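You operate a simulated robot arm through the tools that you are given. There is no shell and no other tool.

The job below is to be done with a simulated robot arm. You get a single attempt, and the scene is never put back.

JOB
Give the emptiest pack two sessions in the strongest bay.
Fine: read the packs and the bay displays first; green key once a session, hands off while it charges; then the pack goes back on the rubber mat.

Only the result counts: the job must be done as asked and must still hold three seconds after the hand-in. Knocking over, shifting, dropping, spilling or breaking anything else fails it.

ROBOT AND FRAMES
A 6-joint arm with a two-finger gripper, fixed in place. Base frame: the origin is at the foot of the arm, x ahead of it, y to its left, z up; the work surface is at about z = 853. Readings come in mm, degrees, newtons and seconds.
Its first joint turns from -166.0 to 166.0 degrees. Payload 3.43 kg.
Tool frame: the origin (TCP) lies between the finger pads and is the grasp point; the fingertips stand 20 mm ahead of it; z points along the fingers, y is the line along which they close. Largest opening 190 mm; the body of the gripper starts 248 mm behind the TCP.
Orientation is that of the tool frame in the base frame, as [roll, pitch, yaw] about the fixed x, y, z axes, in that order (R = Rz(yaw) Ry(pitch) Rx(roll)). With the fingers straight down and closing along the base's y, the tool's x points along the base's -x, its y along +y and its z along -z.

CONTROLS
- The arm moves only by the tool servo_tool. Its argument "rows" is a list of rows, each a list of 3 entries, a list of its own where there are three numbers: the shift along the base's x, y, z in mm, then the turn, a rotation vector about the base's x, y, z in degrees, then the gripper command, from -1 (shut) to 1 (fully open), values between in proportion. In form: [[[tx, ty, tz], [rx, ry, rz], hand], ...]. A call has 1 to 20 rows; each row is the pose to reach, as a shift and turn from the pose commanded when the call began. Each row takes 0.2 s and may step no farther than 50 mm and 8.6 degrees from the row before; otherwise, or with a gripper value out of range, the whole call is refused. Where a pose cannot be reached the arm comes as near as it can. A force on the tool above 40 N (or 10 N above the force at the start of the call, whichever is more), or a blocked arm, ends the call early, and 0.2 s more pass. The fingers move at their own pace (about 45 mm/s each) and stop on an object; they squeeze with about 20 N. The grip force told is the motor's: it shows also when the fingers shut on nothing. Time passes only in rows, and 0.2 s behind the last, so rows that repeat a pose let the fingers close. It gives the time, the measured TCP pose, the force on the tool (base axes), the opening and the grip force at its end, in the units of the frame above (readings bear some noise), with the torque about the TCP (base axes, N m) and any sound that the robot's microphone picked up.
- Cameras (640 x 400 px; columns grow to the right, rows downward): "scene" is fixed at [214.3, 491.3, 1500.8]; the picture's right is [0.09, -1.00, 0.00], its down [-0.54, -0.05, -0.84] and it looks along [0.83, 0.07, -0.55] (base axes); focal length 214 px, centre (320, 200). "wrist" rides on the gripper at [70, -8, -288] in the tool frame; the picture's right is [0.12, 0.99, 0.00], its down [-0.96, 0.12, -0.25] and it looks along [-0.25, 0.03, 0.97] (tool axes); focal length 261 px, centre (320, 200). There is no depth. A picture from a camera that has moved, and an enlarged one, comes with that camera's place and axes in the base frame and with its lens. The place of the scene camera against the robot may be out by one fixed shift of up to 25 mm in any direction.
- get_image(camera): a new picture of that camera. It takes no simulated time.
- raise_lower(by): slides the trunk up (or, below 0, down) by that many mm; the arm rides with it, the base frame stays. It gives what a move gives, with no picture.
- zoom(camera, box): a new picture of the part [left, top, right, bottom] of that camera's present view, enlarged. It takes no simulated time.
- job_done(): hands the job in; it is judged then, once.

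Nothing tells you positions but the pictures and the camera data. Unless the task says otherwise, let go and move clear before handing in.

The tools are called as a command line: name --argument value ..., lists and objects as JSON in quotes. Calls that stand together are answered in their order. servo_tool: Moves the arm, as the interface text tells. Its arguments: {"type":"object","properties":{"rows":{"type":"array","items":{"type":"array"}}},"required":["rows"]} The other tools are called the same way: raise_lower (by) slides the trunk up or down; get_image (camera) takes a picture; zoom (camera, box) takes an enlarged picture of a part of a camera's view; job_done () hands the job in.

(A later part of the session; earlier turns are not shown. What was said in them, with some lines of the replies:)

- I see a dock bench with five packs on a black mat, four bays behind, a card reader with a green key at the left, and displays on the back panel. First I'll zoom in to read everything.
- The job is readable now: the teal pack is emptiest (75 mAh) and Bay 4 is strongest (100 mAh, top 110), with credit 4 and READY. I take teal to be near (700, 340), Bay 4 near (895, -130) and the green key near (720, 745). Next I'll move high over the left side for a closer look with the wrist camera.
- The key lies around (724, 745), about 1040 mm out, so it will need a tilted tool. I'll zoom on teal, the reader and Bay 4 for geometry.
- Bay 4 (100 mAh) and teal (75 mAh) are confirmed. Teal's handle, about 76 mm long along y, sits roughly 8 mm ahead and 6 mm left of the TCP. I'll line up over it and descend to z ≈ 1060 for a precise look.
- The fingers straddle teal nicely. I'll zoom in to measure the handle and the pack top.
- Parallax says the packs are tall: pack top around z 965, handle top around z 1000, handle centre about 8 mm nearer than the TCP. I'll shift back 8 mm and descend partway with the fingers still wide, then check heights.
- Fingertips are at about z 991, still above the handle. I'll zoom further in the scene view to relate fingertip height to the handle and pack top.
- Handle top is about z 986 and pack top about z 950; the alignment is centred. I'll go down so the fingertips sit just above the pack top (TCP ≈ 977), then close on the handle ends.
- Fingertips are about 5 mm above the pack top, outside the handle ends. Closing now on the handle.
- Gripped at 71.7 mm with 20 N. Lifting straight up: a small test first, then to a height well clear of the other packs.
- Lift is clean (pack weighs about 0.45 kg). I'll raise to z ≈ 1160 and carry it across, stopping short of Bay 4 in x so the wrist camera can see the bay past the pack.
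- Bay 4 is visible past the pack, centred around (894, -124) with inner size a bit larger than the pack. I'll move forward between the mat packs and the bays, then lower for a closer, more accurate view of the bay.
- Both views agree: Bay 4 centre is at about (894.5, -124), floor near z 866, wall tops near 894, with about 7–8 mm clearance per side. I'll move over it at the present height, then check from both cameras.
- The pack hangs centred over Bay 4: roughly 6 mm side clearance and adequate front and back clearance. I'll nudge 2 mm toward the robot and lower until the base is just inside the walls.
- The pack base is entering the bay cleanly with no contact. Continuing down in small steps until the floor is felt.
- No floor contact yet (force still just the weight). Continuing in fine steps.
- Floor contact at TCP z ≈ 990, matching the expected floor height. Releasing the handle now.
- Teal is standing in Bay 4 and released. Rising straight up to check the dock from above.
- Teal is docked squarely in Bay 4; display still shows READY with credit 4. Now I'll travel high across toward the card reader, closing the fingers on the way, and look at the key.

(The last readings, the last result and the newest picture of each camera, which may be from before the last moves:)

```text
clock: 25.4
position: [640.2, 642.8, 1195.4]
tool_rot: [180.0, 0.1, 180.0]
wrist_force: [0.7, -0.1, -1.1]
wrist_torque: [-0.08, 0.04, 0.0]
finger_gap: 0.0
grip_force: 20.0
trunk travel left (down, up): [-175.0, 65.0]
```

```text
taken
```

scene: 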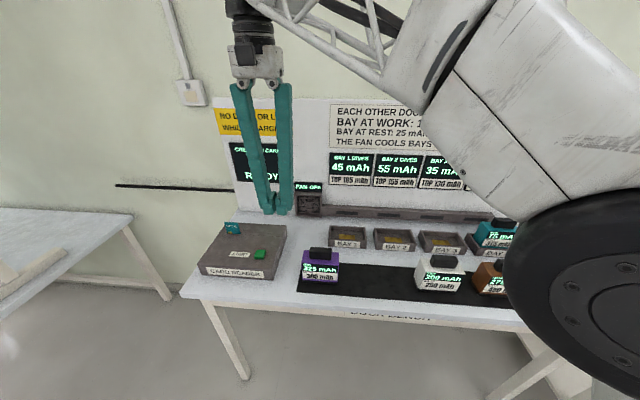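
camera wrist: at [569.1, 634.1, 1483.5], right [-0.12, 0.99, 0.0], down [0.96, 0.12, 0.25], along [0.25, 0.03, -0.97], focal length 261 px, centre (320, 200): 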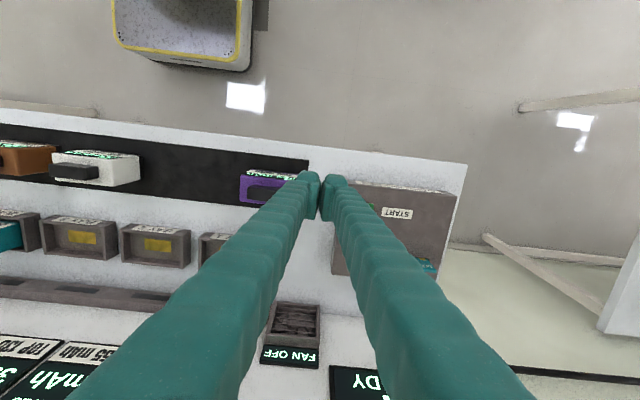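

The right finger hides the key from here, so I'll yaw the tool to face outward along the arm's azimuth (46.5°) and open the fingers a bit for a view between them.

servo_tool --rows '[[[0, 0, 0], [0, 0, 7.75], -0.6], [[0, 0, 0], [0, 0, 15.5], -0.3], [[0, 0, 0], [0, 0, 23.25], 0], [[0, 0, 0], [0, 0, 31], 0.2], [[0, 0, 0], [0, 0, 38.75], 0.2], [[0, 0, 0], [0, 0, 46.5], 0.2], [[0, 0, 0], [0, 0, 46.5], 0.2]]'

get_image --camera "wrist"

get_image --camera "scene"

```text
clock: 27.0
position: [640.2, 640.2, 1197.8]
tool_rot: [179.9, 0.1, -133.5]
wrist_force: [0.8, 0.6, 0.2]
wrist_torque: [0.03, -0.02, 0.02]
finger_gap: 114.1
grip_force: 0.1
trunk travel left (down, up): [-175.0, 65.0]
```

```text
taken
camera wrist: at [596.3, 582.9, 1486.9], right [-0.8, 0.6, 0.0], down [0.58, 0.78, 0.25], along [0.15, 0.2, -0.97], focal length 261 px, centre (320, 200)
```

wrist: 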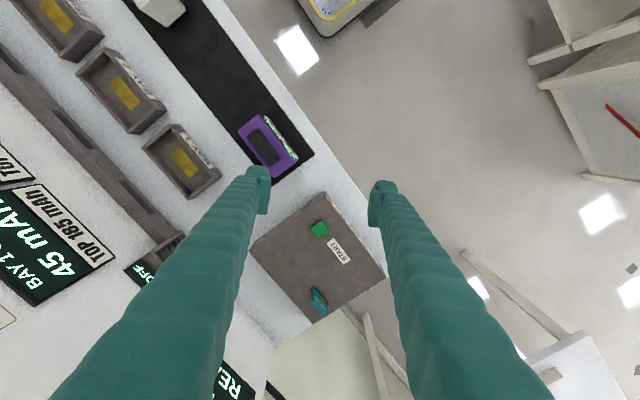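

```text
taken
```

scene: 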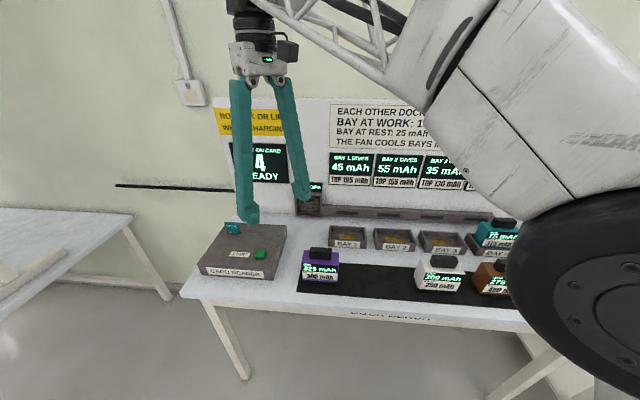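

Now the key is well seen between the fingers, near (729, 761). I'll zoom for its exact centre and the reader's height.

zoom --camera "wrist" --box '[240, 180, 400, 330]'

zoom --camera "scene" --box '[190, 210, 300, 290]'

```text
2.67 times, centred on (320, 255) of wrist
camera zoom: at [596.3, 582.9, 1486.9], right [-0.8, 0.6, 0.0], down [0.58, 0.78, 0.25], along [0.15, 0.2, -0.97], focal length 695 px, centre (320, 53)
```

zoom: 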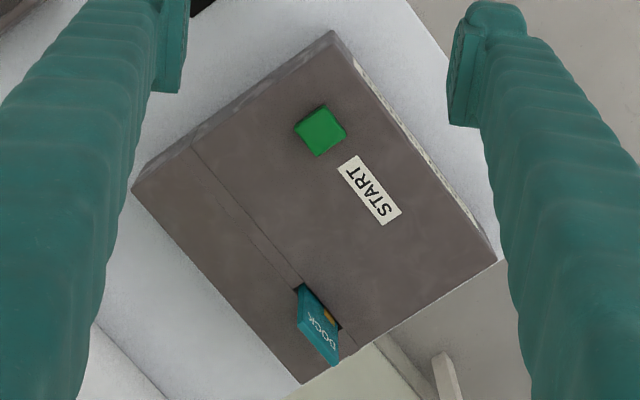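

```text
5.00 times, centred on (245, 250) of scene
camera zoom: at [214.3, 491.3, 1500.8], right [0.09, -1.0, 0.0], down [-0.54, -0.05, -0.84], along [0.83, 0.07, -0.55], focal length 1072 px, centre (695, -50)
```

zoom: 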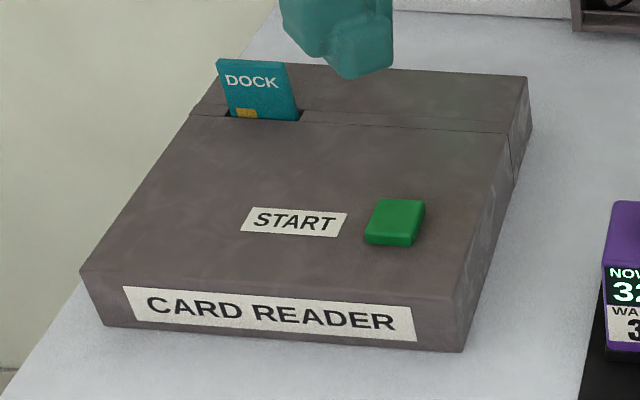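

The key's centre is about (725, 757), top near z 918, roughly 1048 mm from the base axis. I'll tilt the tool 22° outward and move to a hover above the key, with the fingers still open to see it.

servo_tool --rows '[[[0, 0, 0], [5.3, -5.1, 0], 0.2], [[0, 0, 0], [10.6, -10.2, 0], 0.2], [[0, 0, 0], [15.9, -15.2, 0], 0.2], [[23, 31, -20], [15.9, -15.2, 0], 0.2], [[46, 62, -45], [15.9, -15.2, 0], 0.2], [[69, 93, -70], [15.9, -15.2, 0], 0.2], [[92, 124, -95], [15.9, -15.2, 0], 0.2], [[92, 124, -120], [15.9, -15.2, 0], 0.2], [[92, 124, -120], [15.9, -15.2, 0], 0.2]]'

get_image --camera "wrist"

get_image --camera "scene"

```text
clock: 29.0
position: [730.9, 762.0, 1078.6]
tool_rot: [-179.8, 21.9, -133.5]
wrist_force: [0.4, 0.7, 0.5]
wrist_torque: [-0.01, 0.0, 0.01]
finger_gap: 114.2
grip_force: 0.0
trunk travel left (down, up): [-175.0, 65.0]
```

```text
taken
camera wrist: at [617.4, 631.0, 1319.7], right [-0.8, 0.6, -0.05], down [0.47, 0.66, 0.59], along [0.39, 0.45, -0.81], focal length 261 px, centre (320, 200)
```

wrist: 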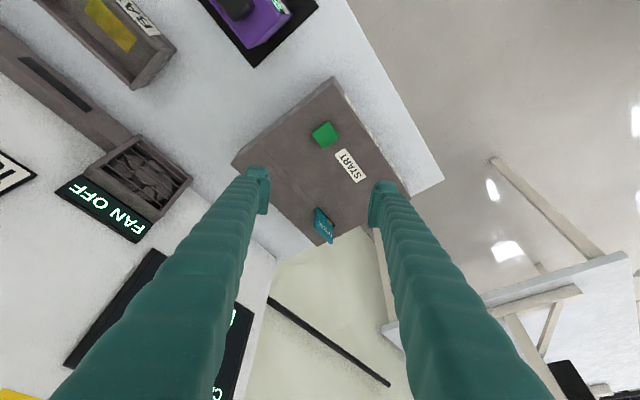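

```text
taken
```

scene: 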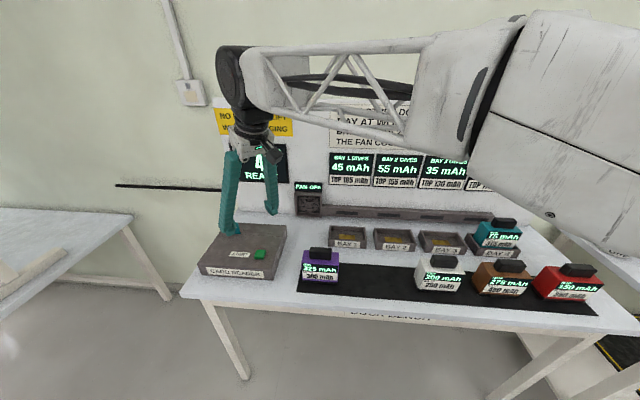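

The tilted pose is reachable: TCP at (731, 762, 1079). I'll zoom to refine the key location from this nearer view.

zoom --camera "wrist" --box '[270, 80, 390, 200]'

zoom --camera "scene" --box '[190, 140, 310, 290]'

```text
3.33 times, centred on (330, 140) of wrist
camera zoom: at [617.4, 631.0, 1319.7], right [-0.8, 0.6, -0.05], down [0.47, 0.66, 0.59], along [0.39, 0.45, -0.81], focal length 869 px, centre (287, 400)
```

zoom: 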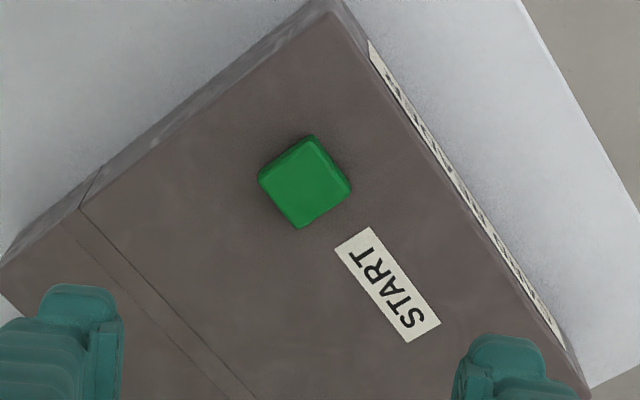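

```text
2.67 times, centred on (250, 215) of scene
camera zoom: at [214.3, 491.3, 1500.8], right [0.09, -1.0, 0.0], down [-0.54, -0.05, -0.84], along [0.83, 0.07, -0.55], focal length 572 px, centre (507, 160)
```

zoom: 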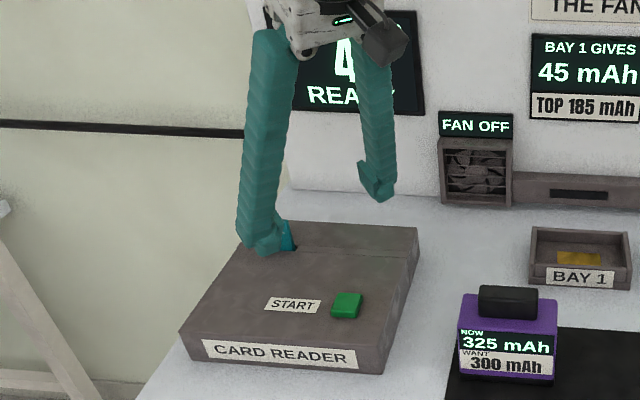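

Key centre refined to about (724.5, 757), with the current TCP offset right for a tilted fingertip press. I'll close the fingers and descend to about 20 mm above the key, then check.

servo_tool --rows '[[[0, 0, 0], [0, 0, 0], -0.5], [[0, 0, 0], [0, 0, 0], -1], [[0, 0, 0], [0, 0, 0], -1], [[0, 0, -30], [0, 0, 0], -1], [[0, 0, -60], [0, 0, 0], -1], [[0, 0, -85], [0, 0, 0], -1], [[0, 0, -105], [0, 0, 0], -1], [[0, 0, -105], [0, 0, 0], -1]]'

zoom --camera "wrist" --box '[240, 120, 400, 240]'

zoom --camera "scene" --box '[200, 190, 300, 280]'

```text
clock: 30.8
position: [730.4, 762.5, 973.4]
tool_rot: [-179.8, 22.0, -133.5]
wrist_force: [1.0, 0.4, 0.1]
wrist_torque: [0.03, -0.03, 0.01]
finger_gap: 0.3
grip_force: 20.2
trunk travel left (down, up): [-175.0, 65.0]
```

```text
3.33 times, centred on (320, 180) of wrist
camera zoom: at [617.0, 632.3, 1215.0], right [-0.8, 0.6, -0.05], down [0.47, 0.66, 0.59], along [0.39, 0.45, -0.81], focal length 869 px, centre (320, 267)
```

zoom: 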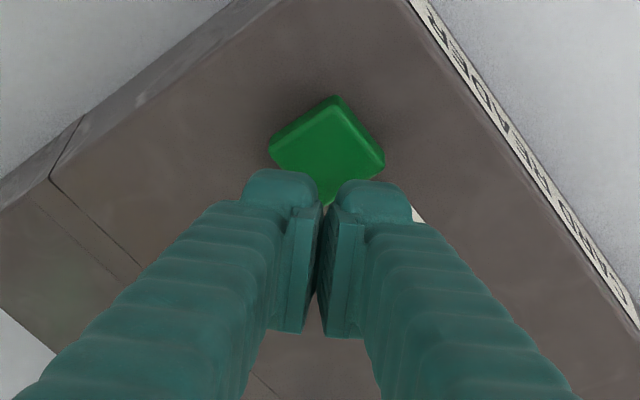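

```text
4.44 times, centred on (250, 235) of scene
camera zoom: at [214.3, 491.3, 1500.8], right [0.09, -1.0, 0.0], down [-0.54, -0.05, -0.84], along [0.83, 0.07, -0.55], focal length 953 px, centre (631, 44)
```

zoom: 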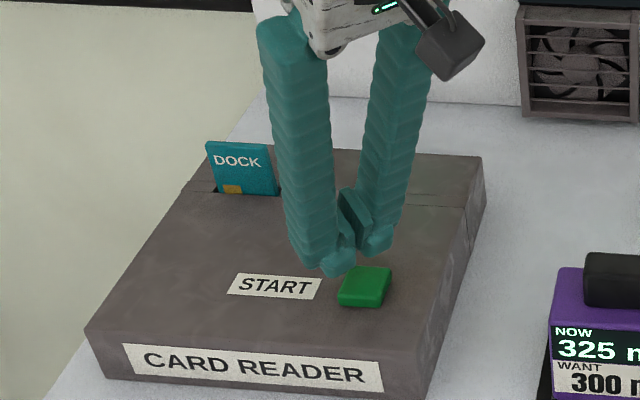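

The closed fingertips' lower edge sits over the key centre, about 29 mm above it. I'll make a single press down and up in one move, gently.

servo_tool --rows '[[[0, 0, -12], [0, 0, 0], -1], [[0, 0, -20], [0, 0, 0], -1], [[0, 0, -25], [0, 0, 0], -1], [[0, 0, -28], [0, 0, 0], -1], [[0, 0, -30], [0, 0, 0], -1], [[0, 0, -32], [0, 0, 0], -1]]'

zoom --camera "scene" --box '[200, 120, 320, 280]'

```text
clock: 32.2
position: [731.7, 763.2, 941.1]
tool_rot: [-180.0, 22.0, -133.5]
wrist_force: [1.6, 1.7, 3.8]
wrist_torque: [0.0, -0.03, 0.01]
finger_gap: 6.0
grip_force: 34.3
trunk travel left (down, up): [-175.0, 65.0]
heard: click
```

```text
2.50 times, centred on (260, 200) of scene
camera zoom: at [214.3, 491.3, 1500.8], right [0.09, -1.0, 0.0], down [-0.54, -0.05, -0.84], along [0.83, 0.07, -0.55], focal length 536 px, centre (470, 200)
```

zoom: 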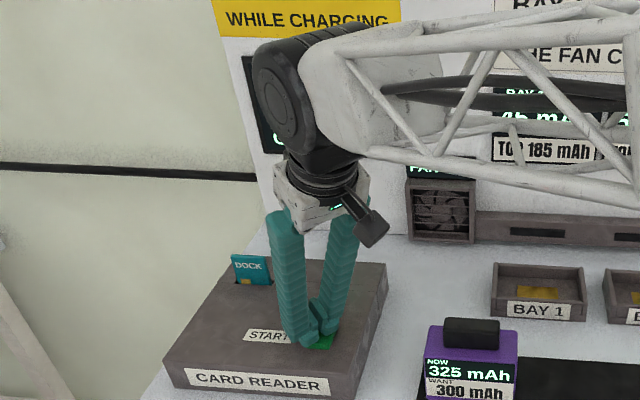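

A click was heard at light force, so the press registered. Retracting straight up and clear now, then I'll watch the display.

servo_tool --rows '[[[0, 0, 6], [0, 0, 0], -1], [[0, 0, 20], [0, 0, 0], -1], [[0, 0, 50], [0, 0, 0], -1], [[0, 0, 90], [0, 0, 0], -1], [[0, 0, 130], [0, 0, 0], -1], [[0, 0, 130], [0, 0, 0], -1]]'

get_image --camera "scene"

get_image --camera "wrist"

```text
clock: 33.6
position: [729.9, 764.3, 1072.1]
tool_rot: [-179.9, 21.9, -133.5]
wrist_force: [0.5, 0.0, 0.3]
wrist_torque: [-0.02, 0.0, -0.02]
finger_gap: 0.0
grip_force: 33.9
trunk travel left (down, up): [-175.0, 65.0]
```

```text
taken
```

scene: 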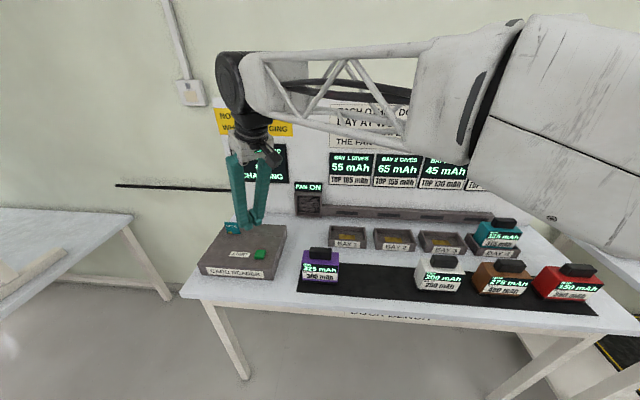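

```text
taken
camera wrist: at [615.0, 632.2, 1312.5], right [-0.8, 0.6, -0.05], down [0.47, 0.66, 0.59], along [0.39, 0.45, -0.81], focal length 261 px, centre (320, 200)
```

wrist: 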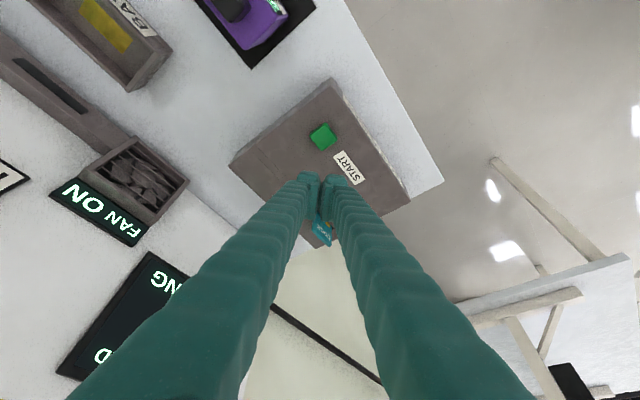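

Charging has begun (FAN ON, resting bays climbing). I'll stay clear and let time pass, checking the displays.

servo_tool --rows '[[[0, 0, 0], [0, 0, 0], -1], [[0, 0, 0], [0, 0, 0], -1], [[0, 0, 0], [0, 0, 0], -1], [[0, 0, 0], [0, 0, 0], -1], [[0, 0, 0], [0, 0, 0], -1], [[0, 0, 0], [0, 0, 0], -1], [[0, 0, 0], [0, 0, 0], -1], [[0, 0, 0], [0, 0, 0], -1], [[0, 0, 0], [0, 0, 0], -1], [[0, 0, 0], [0, 0, 0], -1]]'

zoom --camera "scene" --box '[210, 130, 370, 230]'

zoom --camera "scene" --box '[320, 140, 560, 290]'

```text
clock: 35.8
position: [730.1, 763.6, 1071.2]
tool_rot: [-179.9, 21.9, -133.6]
wrist_force: [0.2, 0.4, 0.3]
wrist_torque: [0.01, -0.03, -0.02]
finger_gap: 0.1
grip_force: 34.5
trunk travel left (down, up): [-175.0, 65.0]
```

```text
4.00 times, centred on (290, 180) of scene
camera zoom: at [214.3, 491.3, 1500.8], right [0.09, -1.0, 0.0], down [-0.54, -0.05, -0.84], along [0.83, 0.07, -0.55], focal length 858 px, centre (440, 280)
```

zoom: 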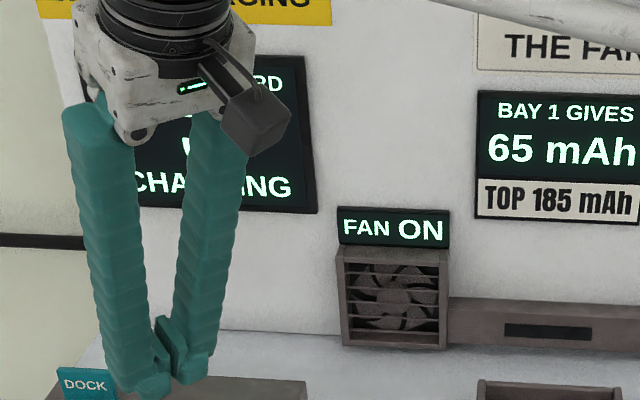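

```text
2.67 times, centred on (440, 215) of scene
camera zoom: at [214.3, 491.3, 1500.8], right [0.09, -1.0, 0.0], down [-0.54, -0.05, -0.84], along [0.83, 0.07, -0.55], focal length 572 px, centre (0, 160)
```

zoom: 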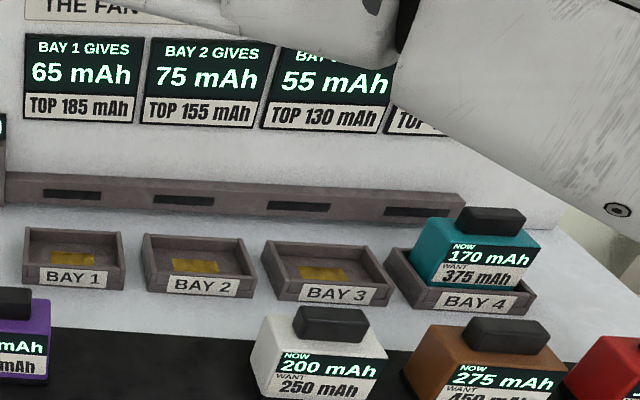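

Teal reads 170 and is still charging. Waiting a little more.

servo_tool --rows '[[[0, 0, 0], [0, 0, 0], -1], [[0, 0, 0], [0, 0, 0], -1], [[0, 0, 0], [0, 0, 0], -1], [[0, 0, 0], [0, 0, 0], -1], [[0, 0, 0], [0, 0, 0], -1], [[0, 0, 0], [0, 0, 0], -1], [[0, 0, 0], [0, 0, 0], -1], [[0, 0, 0], [0, 0, 0], -1]]'

zoom --camera "scene" --box '[210, 130, 370, 230]'

zoom --camera "scene" --box '[320, 140, 560, 290]'

```text
clock: 37.6
position: [730.2, 763.1, 1071.0]
tool_rot: [-179.8, 22.0, -133.5]
wrist_force: [0.1, 0.2, -0.3]
wrist_torque: [0.01, 0.05, 0.0]
finger_gap: 0.0
grip_force: 33.9
trunk travel left (down, up): [-175.0, 65.0]
```

```text
4.00 times, centred on (290, 180) of scene
camera zoom: at [214.3, 491.3, 1500.8], right [0.09, -1.0, 0.0], down [-0.54, -0.05, -0.84], along [0.83, 0.07, -0.55], focal length 858 px, centre (440, 280)
```

zoom: 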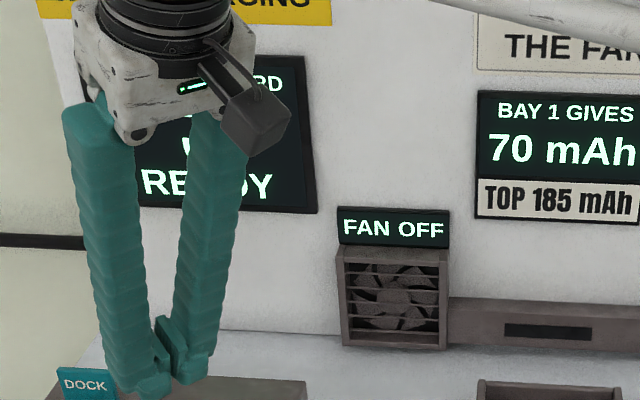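

```text
2.67 times, centred on (440, 215) of scene
camera zoom: at [214.3, 491.3, 1500.8], right [0.09, -1.0, 0.0], down [-0.54, -0.05, -0.84], along [0.83, 0.07, -0.55], focal length 572 px, centre (0, 160)
```

zoom: 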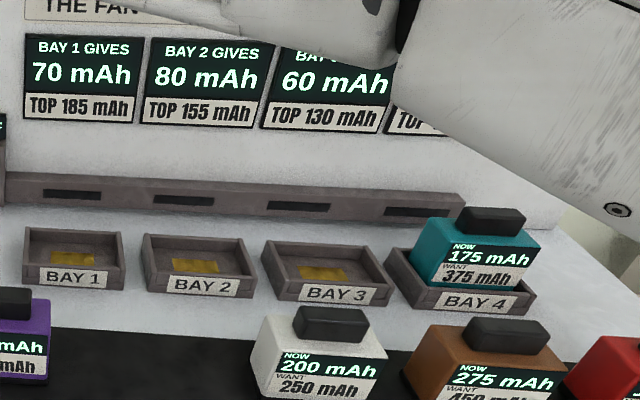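

Session one is complete: teal at 175, READY, FAN OFF. Now the second single press, repeating the same motion with retreat included.

servo_tool --rows '[[[0, 0, -40], [0, 0, 0], -1], [[0, 0, -80], [0, 0, 0], -1], [[0, 0, -105], [0, 0, 0], -1], [[0, 0, -118], [0, 0, 0], -1], [[0, 0, -123], [0, 0, 0], -1], [[0, 0, -126], [0, 0, 0], -1], [[0, 0, -128], [0, 0, 0], -1], [[0, 0, -130], [0, 0, 0], -1], [[0, 0, -124], [0, 0, 0], -1], [[0, 0, -110], [0, 0, 0], -1], [[0, 0, -80], [0, 0, 0], -1], [[0, 0, -40], [0, 0, 0], -1], [[0, 0, 0], [0, 0, 0], -1], [[0, 0, 0], [0, 0, 0], -1]]'

zoom --camera "scene" --box '[210, 130, 370, 230]'

zoom --camera "scene" --box '[320, 140, 560, 290]'

```text
clock: 40.6
position: [731.5, 764.2, 1068.9]
tool_rot: [-179.8, 21.9, -133.5]
wrist_force: [-1.1, 0.4, 0.2]
wrist_torque: [0.02, -0.02, -0.02]
finger_gap: 0.0
grip_force: 34.0
trunk travel left (down, up): [-175.0, 65.0]
heard: click
```

```text
4.00 times, centred on (290, 180) of scene
camera zoom: at [214.3, 491.3, 1500.8], right [0.09, -1.0, 0.0], down [-0.54, -0.05, -0.84], along [0.83, 0.07, -0.55], focal length 858 px, centre (440, 280)
```

zoom: 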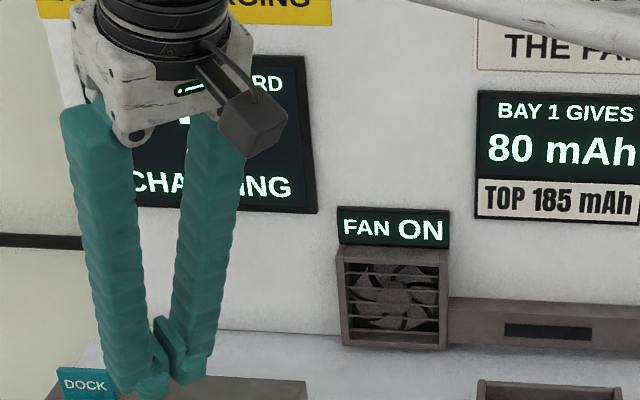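

```text
2.67 times, centred on (440, 215) of scene
camera zoom: at [214.3, 491.3, 1500.8], right [0.09, -1.0, 0.0], down [-0.54, -0.05, -0.84], along [0.83, 0.07, -0.55], focal length 572 px, centre (0, 160)
```

zoom: 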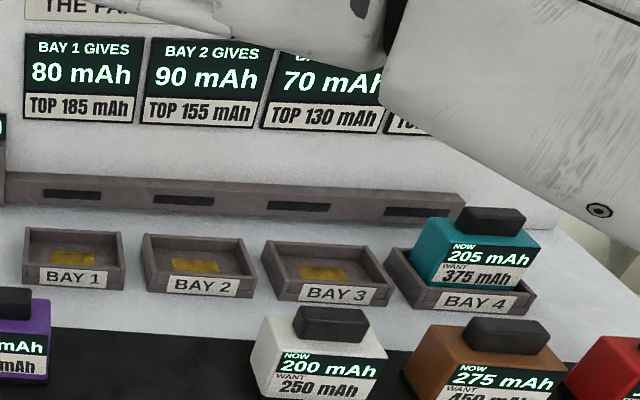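

Second session is running (one click, CHARGING). While it charges I'll only move the arm in the air, back to the upright pose away from the bench.

servo_tool --rows '[[[-10, -14, 35], [0, 0, 0], -1], [[-30, -41, 65], [-5.3, 5.1, 0], -1], [[-52, -70, 90], [-10.6, 10.2, 0], -1], [[-74, -99, 110], [-15.9, 15.2, 0], -1], [[-92, -124, 125], [-15.9, 15.2, 0], -1], [[-92, -124, 125], [-15.9, 15.2, 0], -1], [[-92, -124, 125], [-15.9, 15.2, 0], -1], [[-92, -124, 125], [-15.9, 15.2, 0], -1]]'

get_image --camera "scene"

```text
clock: 42.4
position: [637.9, 639.3, 1194.7]
tool_rot: [-179.9, -0.1, -133.4]
wrist_force: [-0.1, 0.5, -0.2]
wrist_torque: [-0.04, 0.01, 0.01]
finger_gap: 0.0
grip_force: 34.1
trunk travel left (down, up): [-175.0, 65.0]
```

```text
taken
```

scene: 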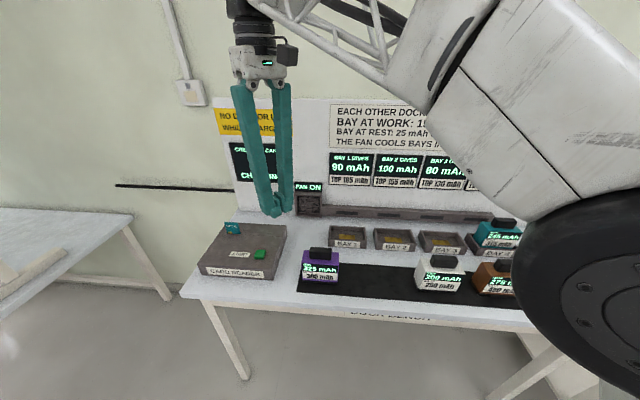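

Still charging; I'll undo the yaw in place and let the session finish.

servo_tool --rows '[[[0, 0, 0], [0, 0, -7.75], -1], [[0, 0, 0], [0, 0, -15.5], -1], [[0, 0, 0], [0, 0, -23.25], -1], [[0, 0, 0], [0, 0, -31], -1], [[0, 0, 0], [0, 0, -38.75], -1], [[0, 0, 0], [0, 0, -46.5], -1], [[0, 0, 0], [0, 0, -46.5], -1], [[0, 0, 0], [0, 0, -46.5], -1], [[0, 0, 0], [0, 0, -46.5], -1], [[0, 0, 0], [0, 0, -46.5], -1]]'

get_image --camera "scene"

zoom --camera "scene" --box '[210, 130, 370, 230]'

zoom --camera "scene" --box '[320, 140, 560, 290]'

```text
clock: 44.6
position: [639.9, 640.1, 1196.7]
tool_rot: [-180.0, 0.0, -180.0]
wrist_force: [-0.6, -0.1, 0.0]
wrist_torque: [-0.02, 0.0, -0.01]
finger_gap: 0.0
grip_force: 34.7
trunk travel left (down, up): [-175.0, 65.0]
```

```text
taken
```

scene: 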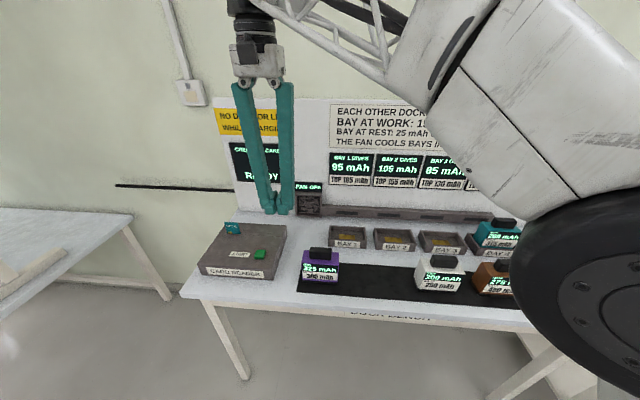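

```text
4.00 times, centred on (290, 180) of scene
camera zoom: at [214.3, 491.3, 1500.8], right [0.09, -1.0, 0.0], down [-0.54, -0.05, -0.84], along [0.83, 0.07, -0.55], focal length 858 px, centre (440, 280)
```

zoom: 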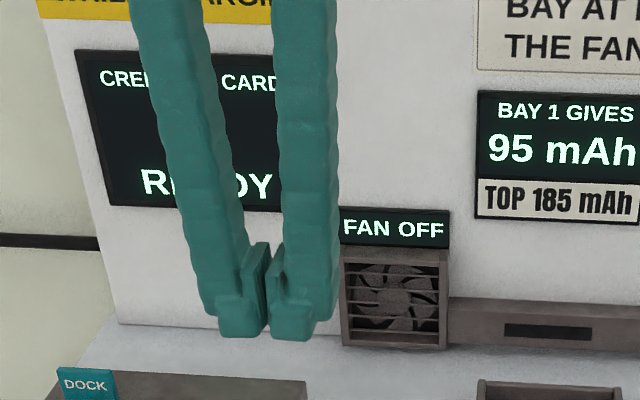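

```text
2.67 times, centred on (440, 215) of scene
camera zoom: at [214.3, 491.3, 1500.8], right [0.09, -1.0, 0.0], down [-0.54, -0.05, -0.84], along [0.83, 0.07, -0.55], focal length 572 px, centre (0, 160)
```

zoom: 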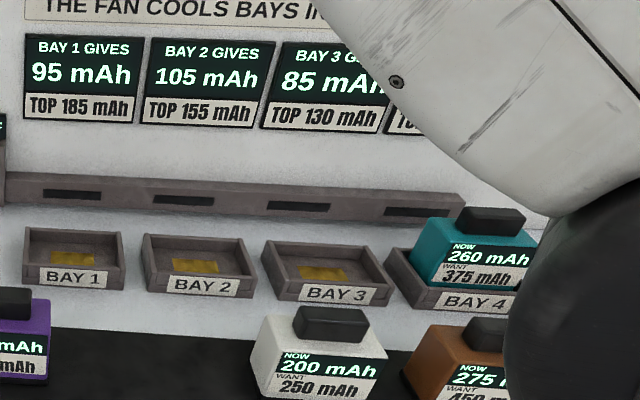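

Session two is complete: teal at 260, READY, FAN OFF. Now I'll travel back high above Bay 4, opening the fingers on the way.

servo_tool --rows '[[[0, -26, 0], [0, 0, 0], -1], [[4, -67, 0], [0, 0, 0], -1], [[14, -109, 0], [0, 0, 0], -1], [[24, -151, 0], [0, 0, 0], -1], [[34, -194, 0], [0, 0, 0], -1], [[49, -237, 0], [0, 0, 0], -1], [[64, -280, 0], [0, 0, 0], -1], [[79, -323, 0], [0, 0, 0], -1], [[94, -366, 0], [0, 0, 0], -1], [[109, -409, 0], [0, 0, 0], -0.8], [[124, -452, 0], [0, 0, 0], -0.6], [[139, -495, 0], [0, 0, 0], -0.4], [[154, -538, 0], [0, 0, 0], -0.2], [[169, -581, 0], [0, 0, 0], 0], [[184, -624, 0], [0, 0, 0], 0.2], [[199, -667, -5], [0, 0, 0], 0.4], [[219, -705, -15], [0, 0, 0], 0.4], [[239, -740, -28], [0, 0, 0], 0.4], [[254, -764, -38], [0, 0, 0], 0.4], [[254, -764, -38], [0, 0, 0], 0.4]]'

get_image --camera "scene"

zoom --camera "wrist" --box '[240, 120, 400, 230]'

```text
clock: 48.8
position: [893.5, -126.3, 1155.6]
tool_rot: [-179.9, 0.0, -180.0]
wrist_force: [0.2, 0.2, -0.1]
wrist_torque: [0.01, 0.06, 0.02]
finger_gap: 133.0
grip_force: 0.0
trunk travel left (down, up): [-175.0, 65.0]
```

```text
taken
```

scene: 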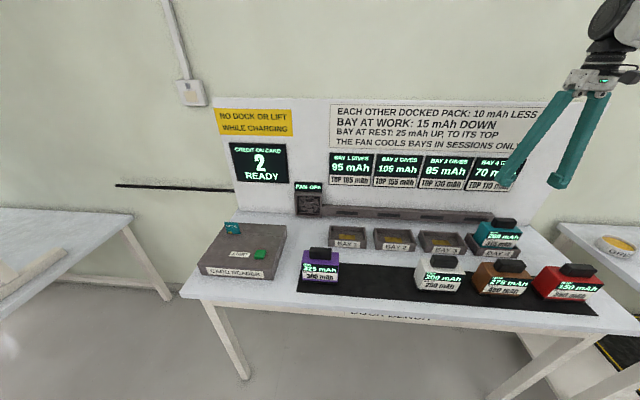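

```text
3.64 times, centred on (320, 175) of wrist
camera zoom: at [822.1, -134.5, 1444.9], right [-0.12, 0.99, 0.0], down [0.96, 0.12, 0.25], along [0.25, 0.03, -0.97], focal length 948 px, centre (320, 291)
```

zoom: 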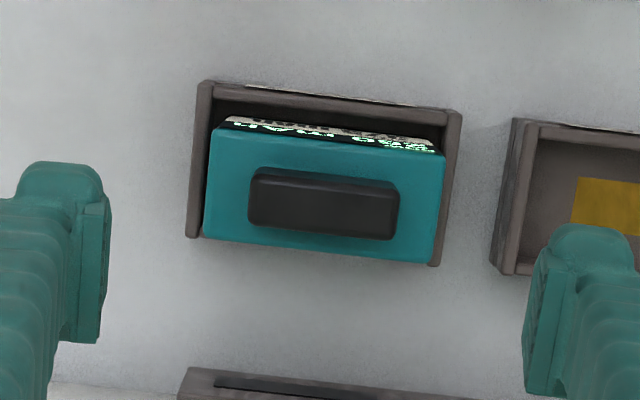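

Credit now 2 and READY. The view shows I'm about 2 mm low in y, so I'll correct that while descending to just above the handle.

servo_tool --rows '[[[0, 2, -40], [0, 0, 0], 0.4], [[0, 2, -80], [0, 0, 0], 0.4], [[0, 2, -110], [0, 0, 0], 0.4], [[0, 2, -130], [0, 0, 0], 0.4], [[0, 2, -130], [0, 0, 0], 0.4]]'

zoom --camera "wrist" --box '[240, 120, 400, 230]'

zoom --camera "scene" --box '[450, 190, 550, 270]'

```text
clock: 50.0
position: [893.5, -124.7, 1028.1]
tool_rot: [180.0, 0.0, 180.0]
wrist_force: [-0.2, -0.1, -0.2]
wrist_torque: [0.0, -0.02, -0.02]
finger_gap: 133.1
grip_force: 0.0
trunk travel left (down, up): [-175.0, 65.0]
```

```text
3.64 times, centred on (320, 175) of wrist
camera zoom: at [822.0, -132.9, 1317.1], right [-0.12, 0.99, 0.0], down [0.96, 0.12, 0.25], along [0.25, 0.03, -0.97], focal length 948 px, centre (320, 291)
```

zoom: 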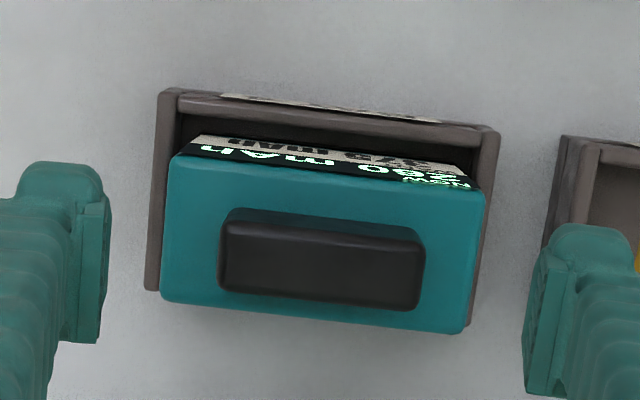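

```text
5.00 times, centred on (500, 230) of scene
camera zoom: at [214.3, 491.3, 1500.8], right [0.09, -1.0, 0.0], down [-0.54, -0.05, -0.84], along [0.83, 0.07, -0.55], focal length 1072 px, centre (-580, 50)
```

zoom: 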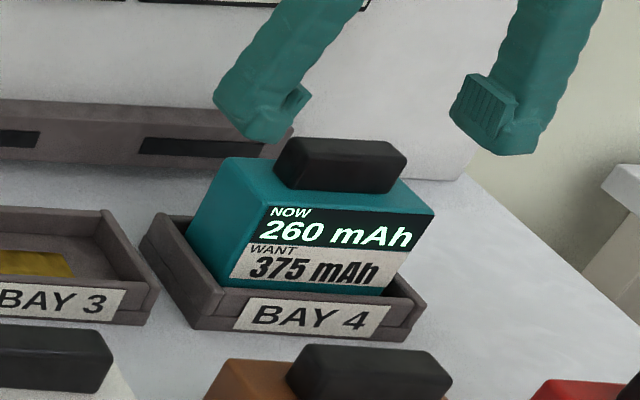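

Centred over the handle. Descending the last 38 mm to the earlier grasp height and closing.

servo_tool --rows '[[[0, 0, -12], [0, 0, 0], 0.4], [[0, 0, -24], [0, 0, 0], 0.4], [[0, 0, -33], [0, 0, 0], 0.4], [[0, 0, -37.5], [0, 0, 0], 0.4], [[0, 0, -37.5], [0, 0, 0], 0.4]]'

zoom --camera "scene" --box '[450, 190, 550, 270]'

```text
clock: 51.2
position: [893.9, -122.0, 992.5]
tool_rot: [-180.0, -0.1, 180.0]
wrist_force: [0.6, 0.2, -0.8]
wrist_torque: [-0.02, 0.0, 0.0]
finger_gap: 132.9
grip_force: 0.1
trunk travel left (down, up): [-175.0, 65.0]
```

```text
5.00 times, centred on (500, 230) of scene
camera zoom: at [214.3, 491.3, 1500.8], right [0.09, -1.0, 0.0], down [-0.54, -0.05, -0.84], along [0.83, 0.07, -0.55], focal length 1072 px, centre (-580, 50)
```

zoom: 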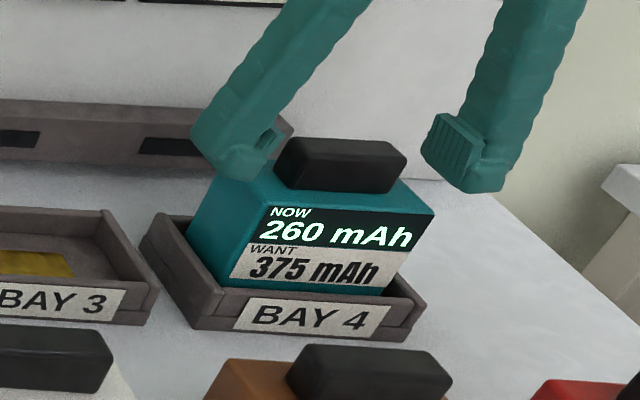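

Same height as at release. Closing on the handle.

servo_tool --rows '[[[0, 0, -1], [0, 0, 0], 0.1], [[0, 0, -1], [0, 0, 0], -0.1], [[0, 0, -1], [0, 0, 0], -0.3], [[0, 0, -1], [0, 0, 0], -1], [[0, 0, -1], [0, 0, 0], -1], [[0, 0, -1], [0, 0, 0], -1], [[0, 0, -1], [0, 0, 0], -1]]'

zoom --camera "scene" --box '[450, 190, 550, 270]'

zoom --camera "wrist" --box '[240, 120, 400, 230]'

```text
clock: 52.8
position: [895.4, -123.7, 991.7]
tool_rot: [180.0, -0.1, 180.0]
wrist_force: [0.1, -2.3, 0.5]
wrist_torque: [0.02, 0.01, 0.0]
finger_gap: 71.2
grip_force: 20.3
trunk travel left (down, up): [-175.0, 65.0]
```

```text
5.00 times, centred on (500, 230) of scene
camera zoom: at [214.3, 491.3, 1500.8], right [0.09, -1.0, 0.0], down [-0.54, -0.05, -0.84], along [0.83, 0.07, -0.55], focal length 1072 px, centre (-580, 50)
```

zoom: 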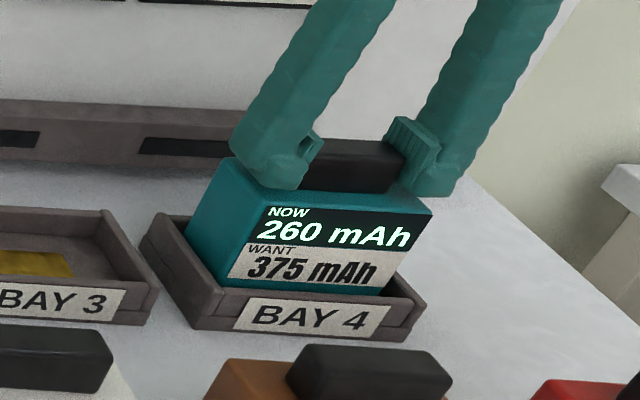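

```text
3.64 times, centred on (320, 175) of wrist
camera zoom: at [822.5, -131.0, 1280.2], right [-0.12, 0.99, 0.0], down [0.96, 0.12, 0.25], along [0.25, 0.03, -0.97], focal length 948 px, centre (320, 291)
```

zoom: 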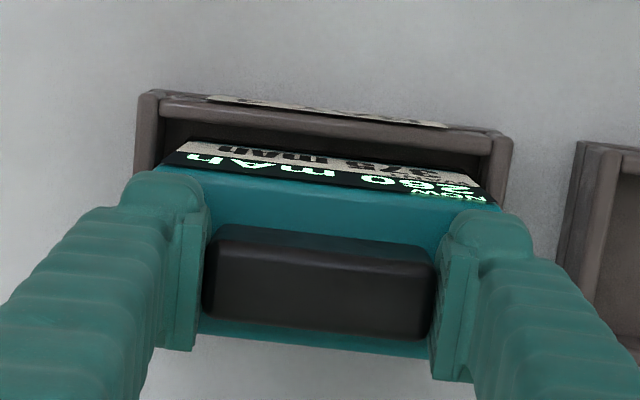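

Gripped firmly at 71 mm. Lifting out of the bay straight up, then carrying it high back over its old spot on the mat.

servo_tool --rows '[[[0, 0, 8], [0, 0, 0], -1], [[0, 0, 20], [0, 0, 0], -1], [[0, 0, 45], [0, 0, 0], -1], [[0, 0, 85], [0, 0, 0], -1], [[0, 0, 128], [0, 0, 0], -1], [[0, 0, 168], [0, 0, 0], -1], [[-16, 39, 168], [0, 0, 0], -1], [[-32, 79, 168], [0, 0, 0], -1], [[-49, 118, 168], [0, 0, 0], -1], [[-65, 158, 168], [0, 0, 0], -1], [[-81, 197, 168], [0, 0, 0], -1], [[-97, 237, 168], [0, 0, 0], -1], [[-114, 276, 168], [0, 0, 0], -1], [[-130, 315, 168], [0, 0, 0], -1], [[-146, 355, 168], [0, 0, 0], -1], [[-162, 394, 168], [0, 0, 0], -1], [[-179, 434, 168], [0, 0, 0], -1], [[-195, 473, 168], [0, 0, 0], -1], [[-195, 473, 168], [0, 0, 0], -1]]'

get_image --camera "scene"

get_image --camera "wrist"

```text
clock: 56.8
position: [699.4, 352.8, 1159.1]
tool_rot: [179.9, 0.0, 179.9]
wrist_force: [-0.2, 0.5, -5.1]
wrist_torque: [-0.01, 0.09, 0.0]
finger_gap: 71.1
grip_force: 19.8
trunk travel left (down, up): [-175.0, 65.0]
```

```text
taken
```

scene: 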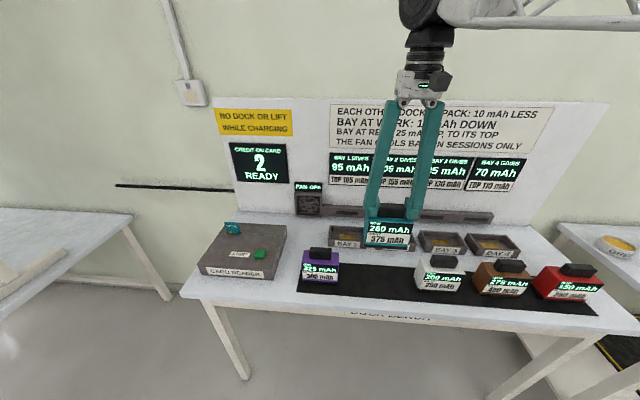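

```text
taken
camera wrist: at [627.8, 344.1, 1447.6], right [-0.12, 0.99, 0.0], down [0.96, 0.12, 0.25], along [0.25, 0.03, -0.97], focal length 261 px, centre (320, 200)
```

wrist: 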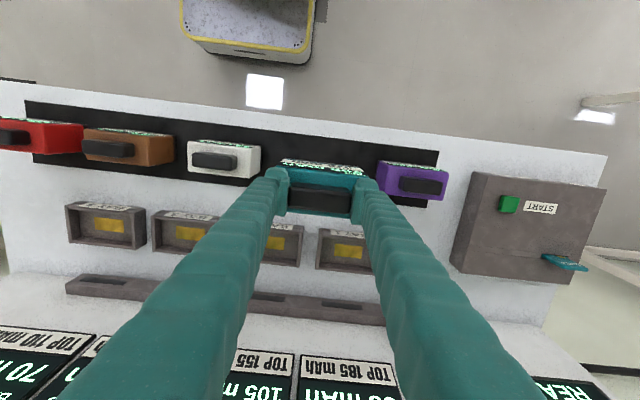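

Over the original spot with about 2 mm y excess. I'll correct and lower to about 20 mm above the mat, then check.

servo_tool --rows '[[[0, -2, -40], [0, 0, 0], -1], [[0, -2, -80], [0, 0, 0], -1], [[0, -2, -115], [0, 0, 0], -1], [[0, -2, -140], [0, 0, 0], -1], [[0, -2, -160], [0, 0, 0], -1], [[0, -2, -160], [0, 0, 0], -1]]'

zoom --camera "scene" --box '[290, 210, 480, 310]'

zoom --camera "wrist" --box '[200, 100, 440, 250]'

```text
clock: 58.2
position: [696.7, 349.9, 998.7]
tool_rot: [-179.9, 0.0, 180.0]
wrist_force: [-0.1, 0.3, -5.0]
wrist_torque: [0.01, 0.0, 0.01]
finger_gap: 71.1
grip_force: 20.0
trunk travel left (down, up): [-175.0, 65.0]
```

```text
3.37 times, centred on (385, 260) of scene
camera zoom: at [214.3, 491.3, 1500.8], right [0.09, -1.0, 0.0], down [-0.54, -0.05, -0.84], along [0.83, 0.07, -0.55], focal length 722 px, centre (101, -2)
```

zoom: 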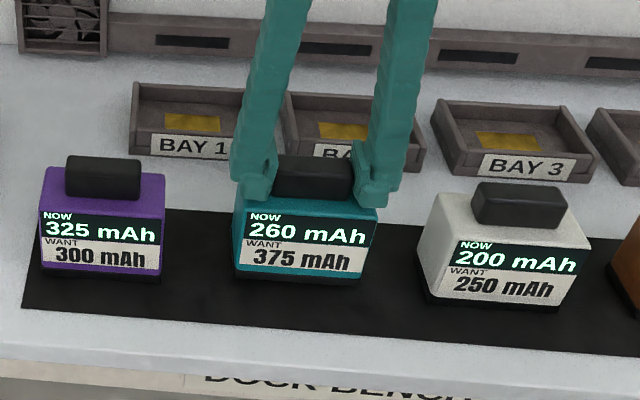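

```text
2.67 times, centred on (320, 175) of wrist
camera zoom: at [625.5, 341.7, 1286.6], right [-0.12, 0.99, 0.0], down [0.96, 0.12, 0.25], along [0.25, 0.03, -0.97], focal length 695 px, centre (320, 267)
```

zoom: 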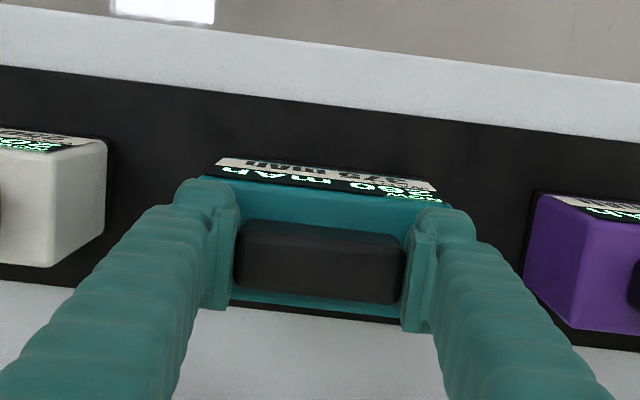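

Hovering about 20 mm over the mat with good clearance to the purple and white packs. Lowering gently until the mat is felt.

servo_tool --rows '[[[1, 0, -5], [0, 0, 0], -1], [[1, 0, -10], [0, 0, 0], -1], [[1, 0, -14], [0, 0, 0], -1], [[1, 0, -17], [0, 0, 0], -1], [[1, 0, -17], [0, 0, 0], -1]]'

```text
clock: 59.4
position: [699.2, 348.9, 980.4]
tool_rot: [179.9, 0.0, 179.9]
wrist_force: [0.5, -0.1, -3.9]
wrist_torque: [-0.03, -0.01, 0.02]
finger_gap: 71.4
grip_force: 19.7
trunk travel left (down, up): [-175.0, 65.0]
```

No contact yet; continuing in 1.5 mm steps.

servo_tool --rows '[[[0, 0, -1.5], [0, 0, 0], -1], [[0, 0, -3], [0, 0, 0], -1], [[0, 0, -3], [0, 0, 0], -1]]'

```text
clock: 60.2
position: [699.6, 348.8, 977.3]
tool_rot: [179.9, 0.1, -180.0]
wrist_force: [0.4, -1.8, 9.9]
wrist_torque: [-0.11, 0.31, 0.04]
finger_gap: 71.4
grip_force: 19.6
trunk travel left (down, up): [-175.0, 65.0]
```

The pack is on the mat (upward contact force about 10 N). Releasing the handle gradually.

servo_tool --rows '[[[0, 0, 0.5], [0, 0, 0], -0.2], [[0, 0, 0.5], [0, 0, 0], -0.1], [[0, 0, 0.5], [0, 0, 0], 0.0], [[0, 0, 0.5], [0, 0, 0], 0.15], [[0, 0, 0.5], [0, 0, 0], 0.3], [[0, 0, 0.5], [0, 0, 0], 0.3]]'

zoom --camera "scene" --box '[290, 210, 480, 310]'

zoom --camera "wrist" --box '[200, 100, 440, 250]'

```text
clock: 61.6
position: [699.1, 348.2, 978.7]
tool_rot: [-180.0, 0.0, -179.9]
wrist_force: [0.4, -0.3, 0.4]
wrist_torque: [0.01, -0.01, -0.01]
finger_gap: 123.3
grip_force: 0.0
trunk travel left (down, up): [-175.0, 65.0]
```

```text
3.37 times, centred on (385, 260) of scene
camera zoom: at [214.3, 491.3, 1500.8], right [0.09, -1.0, 0.0], down [-0.54, -0.05, -0.84], along [0.83, 0.07, -0.55], focal length 722 px, centre (101, -2)
```

zoom: 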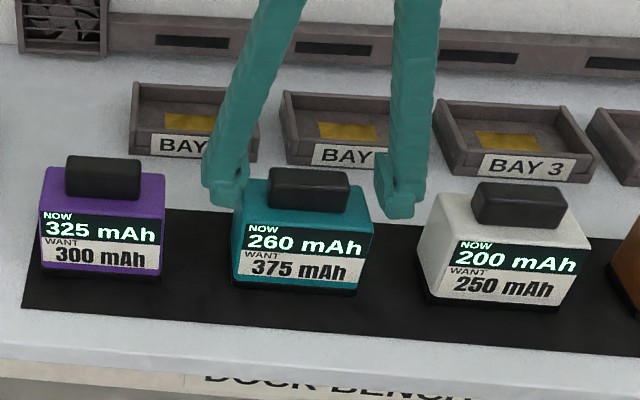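

```text
2.67 times, centred on (320, 175) of wrist
camera zoom: at [628.4, 341.1, 1267.4], right [-0.12, 0.99, 0.0], down [0.96, 0.12, 0.25], along [0.25, 0.03, -0.97], focal length 695 px, centre (320, 267)
```

zoom: 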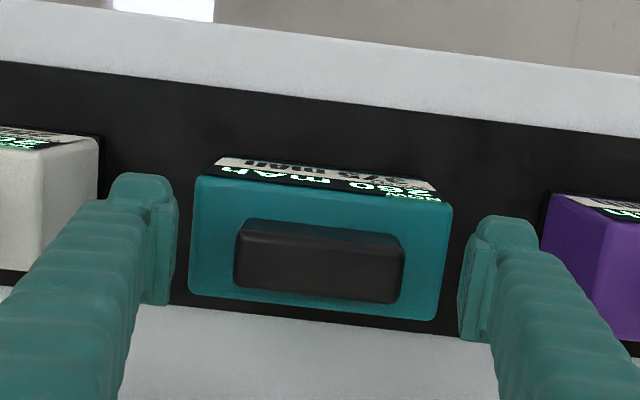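

Teal (260 mAh) stands flat on the mat, released. Now I'll rise straight up and clear, then make a last check.

servo_tool --rows '[[[0, 0, 15], [0, 0, 0], 0.3], [[0, 0, 40], [0, 0, 0], 0.3], [[0, 0, 80], [0, 0, 0], 0.3], [[0, 0, 125], [0, 0, 0], 0.3], [[0, 0, 170], [0, 0, 0], 0.3], [[0, 0, 215], [0, 0, 0], 0.3], [[0, 0, 215], [0, 0, 0], 0.3], [[0, 0, 215], [0, 0, 0], 0.3]]'

get_image --camera "scene"

get_image --camera "wrist"

```text
clock: 63.4
position: [701.1, 347.5, 1193.6]
tool_rot: [-179.9, 0.0, 180.0]
wrist_force: [-0.4, 0.3, 0.0]
wrist_torque: [0.01, -0.02, -0.02]
finger_gap: 123.5
grip_force: 0.1
trunk travel left (down, up): [-175.0, 65.0]
```

```text
taken
```

scene: 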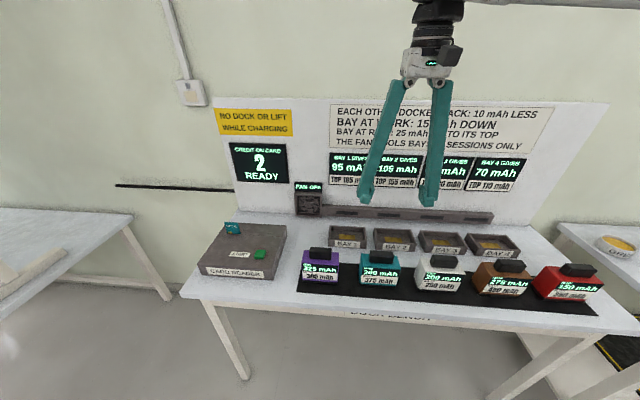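

```text
taken
camera wrist: at [630.3, 339.3, 1481.9], right [-0.12, 0.99, 0.0], down [0.96, 0.12, 0.25], along [0.25, 0.03, -0.97], focal length 261 px, centre (320, 200)
```

wrist: 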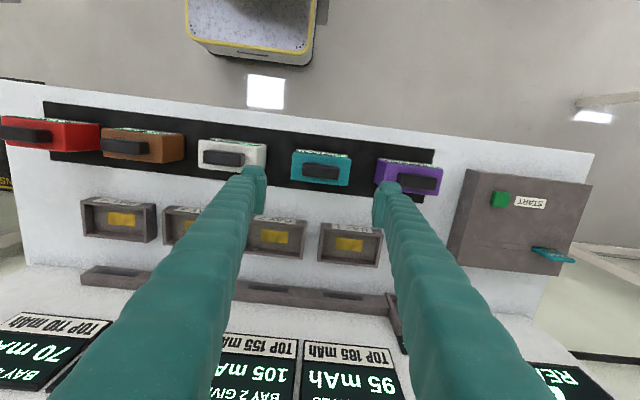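

Everything is in order: teal is on the rubber mat at 260 mAh after two Bay 4 sessions, credit reads 2 and READY, the other packs, the card and the reader are undisturbed, and the arm is clear. Handing in.

job_done

```text
The job is handed in.
```

The teal pack, the emptiest at 75 mAh, got two sessions in Bay 4, the strongest bay at 100 mAh. It is back in its old spot on the rubber mat.

| | Start | After session 1 | After session 2 |
|---|---|---|---|
| Teal pack | 75 mAh | 175 mAh | 260 mAh |

- **Bay choice:** Bay 4 stayed the strongest for the second session, working out at 85 mAh against 80 mAh for Bay 2. I did not move the pack between sessions.
- **Key presses:** I pressed the green key once per session, with one click heard each time. The card credit went from 4 to 2. Nothing touched the pack while it charged.
- **Hand-in state:** The reader shows READY and the fan is off. The last pictures showed the other packs, the card and the reader undisturbed. The gripper was released and well clear before I handed in.
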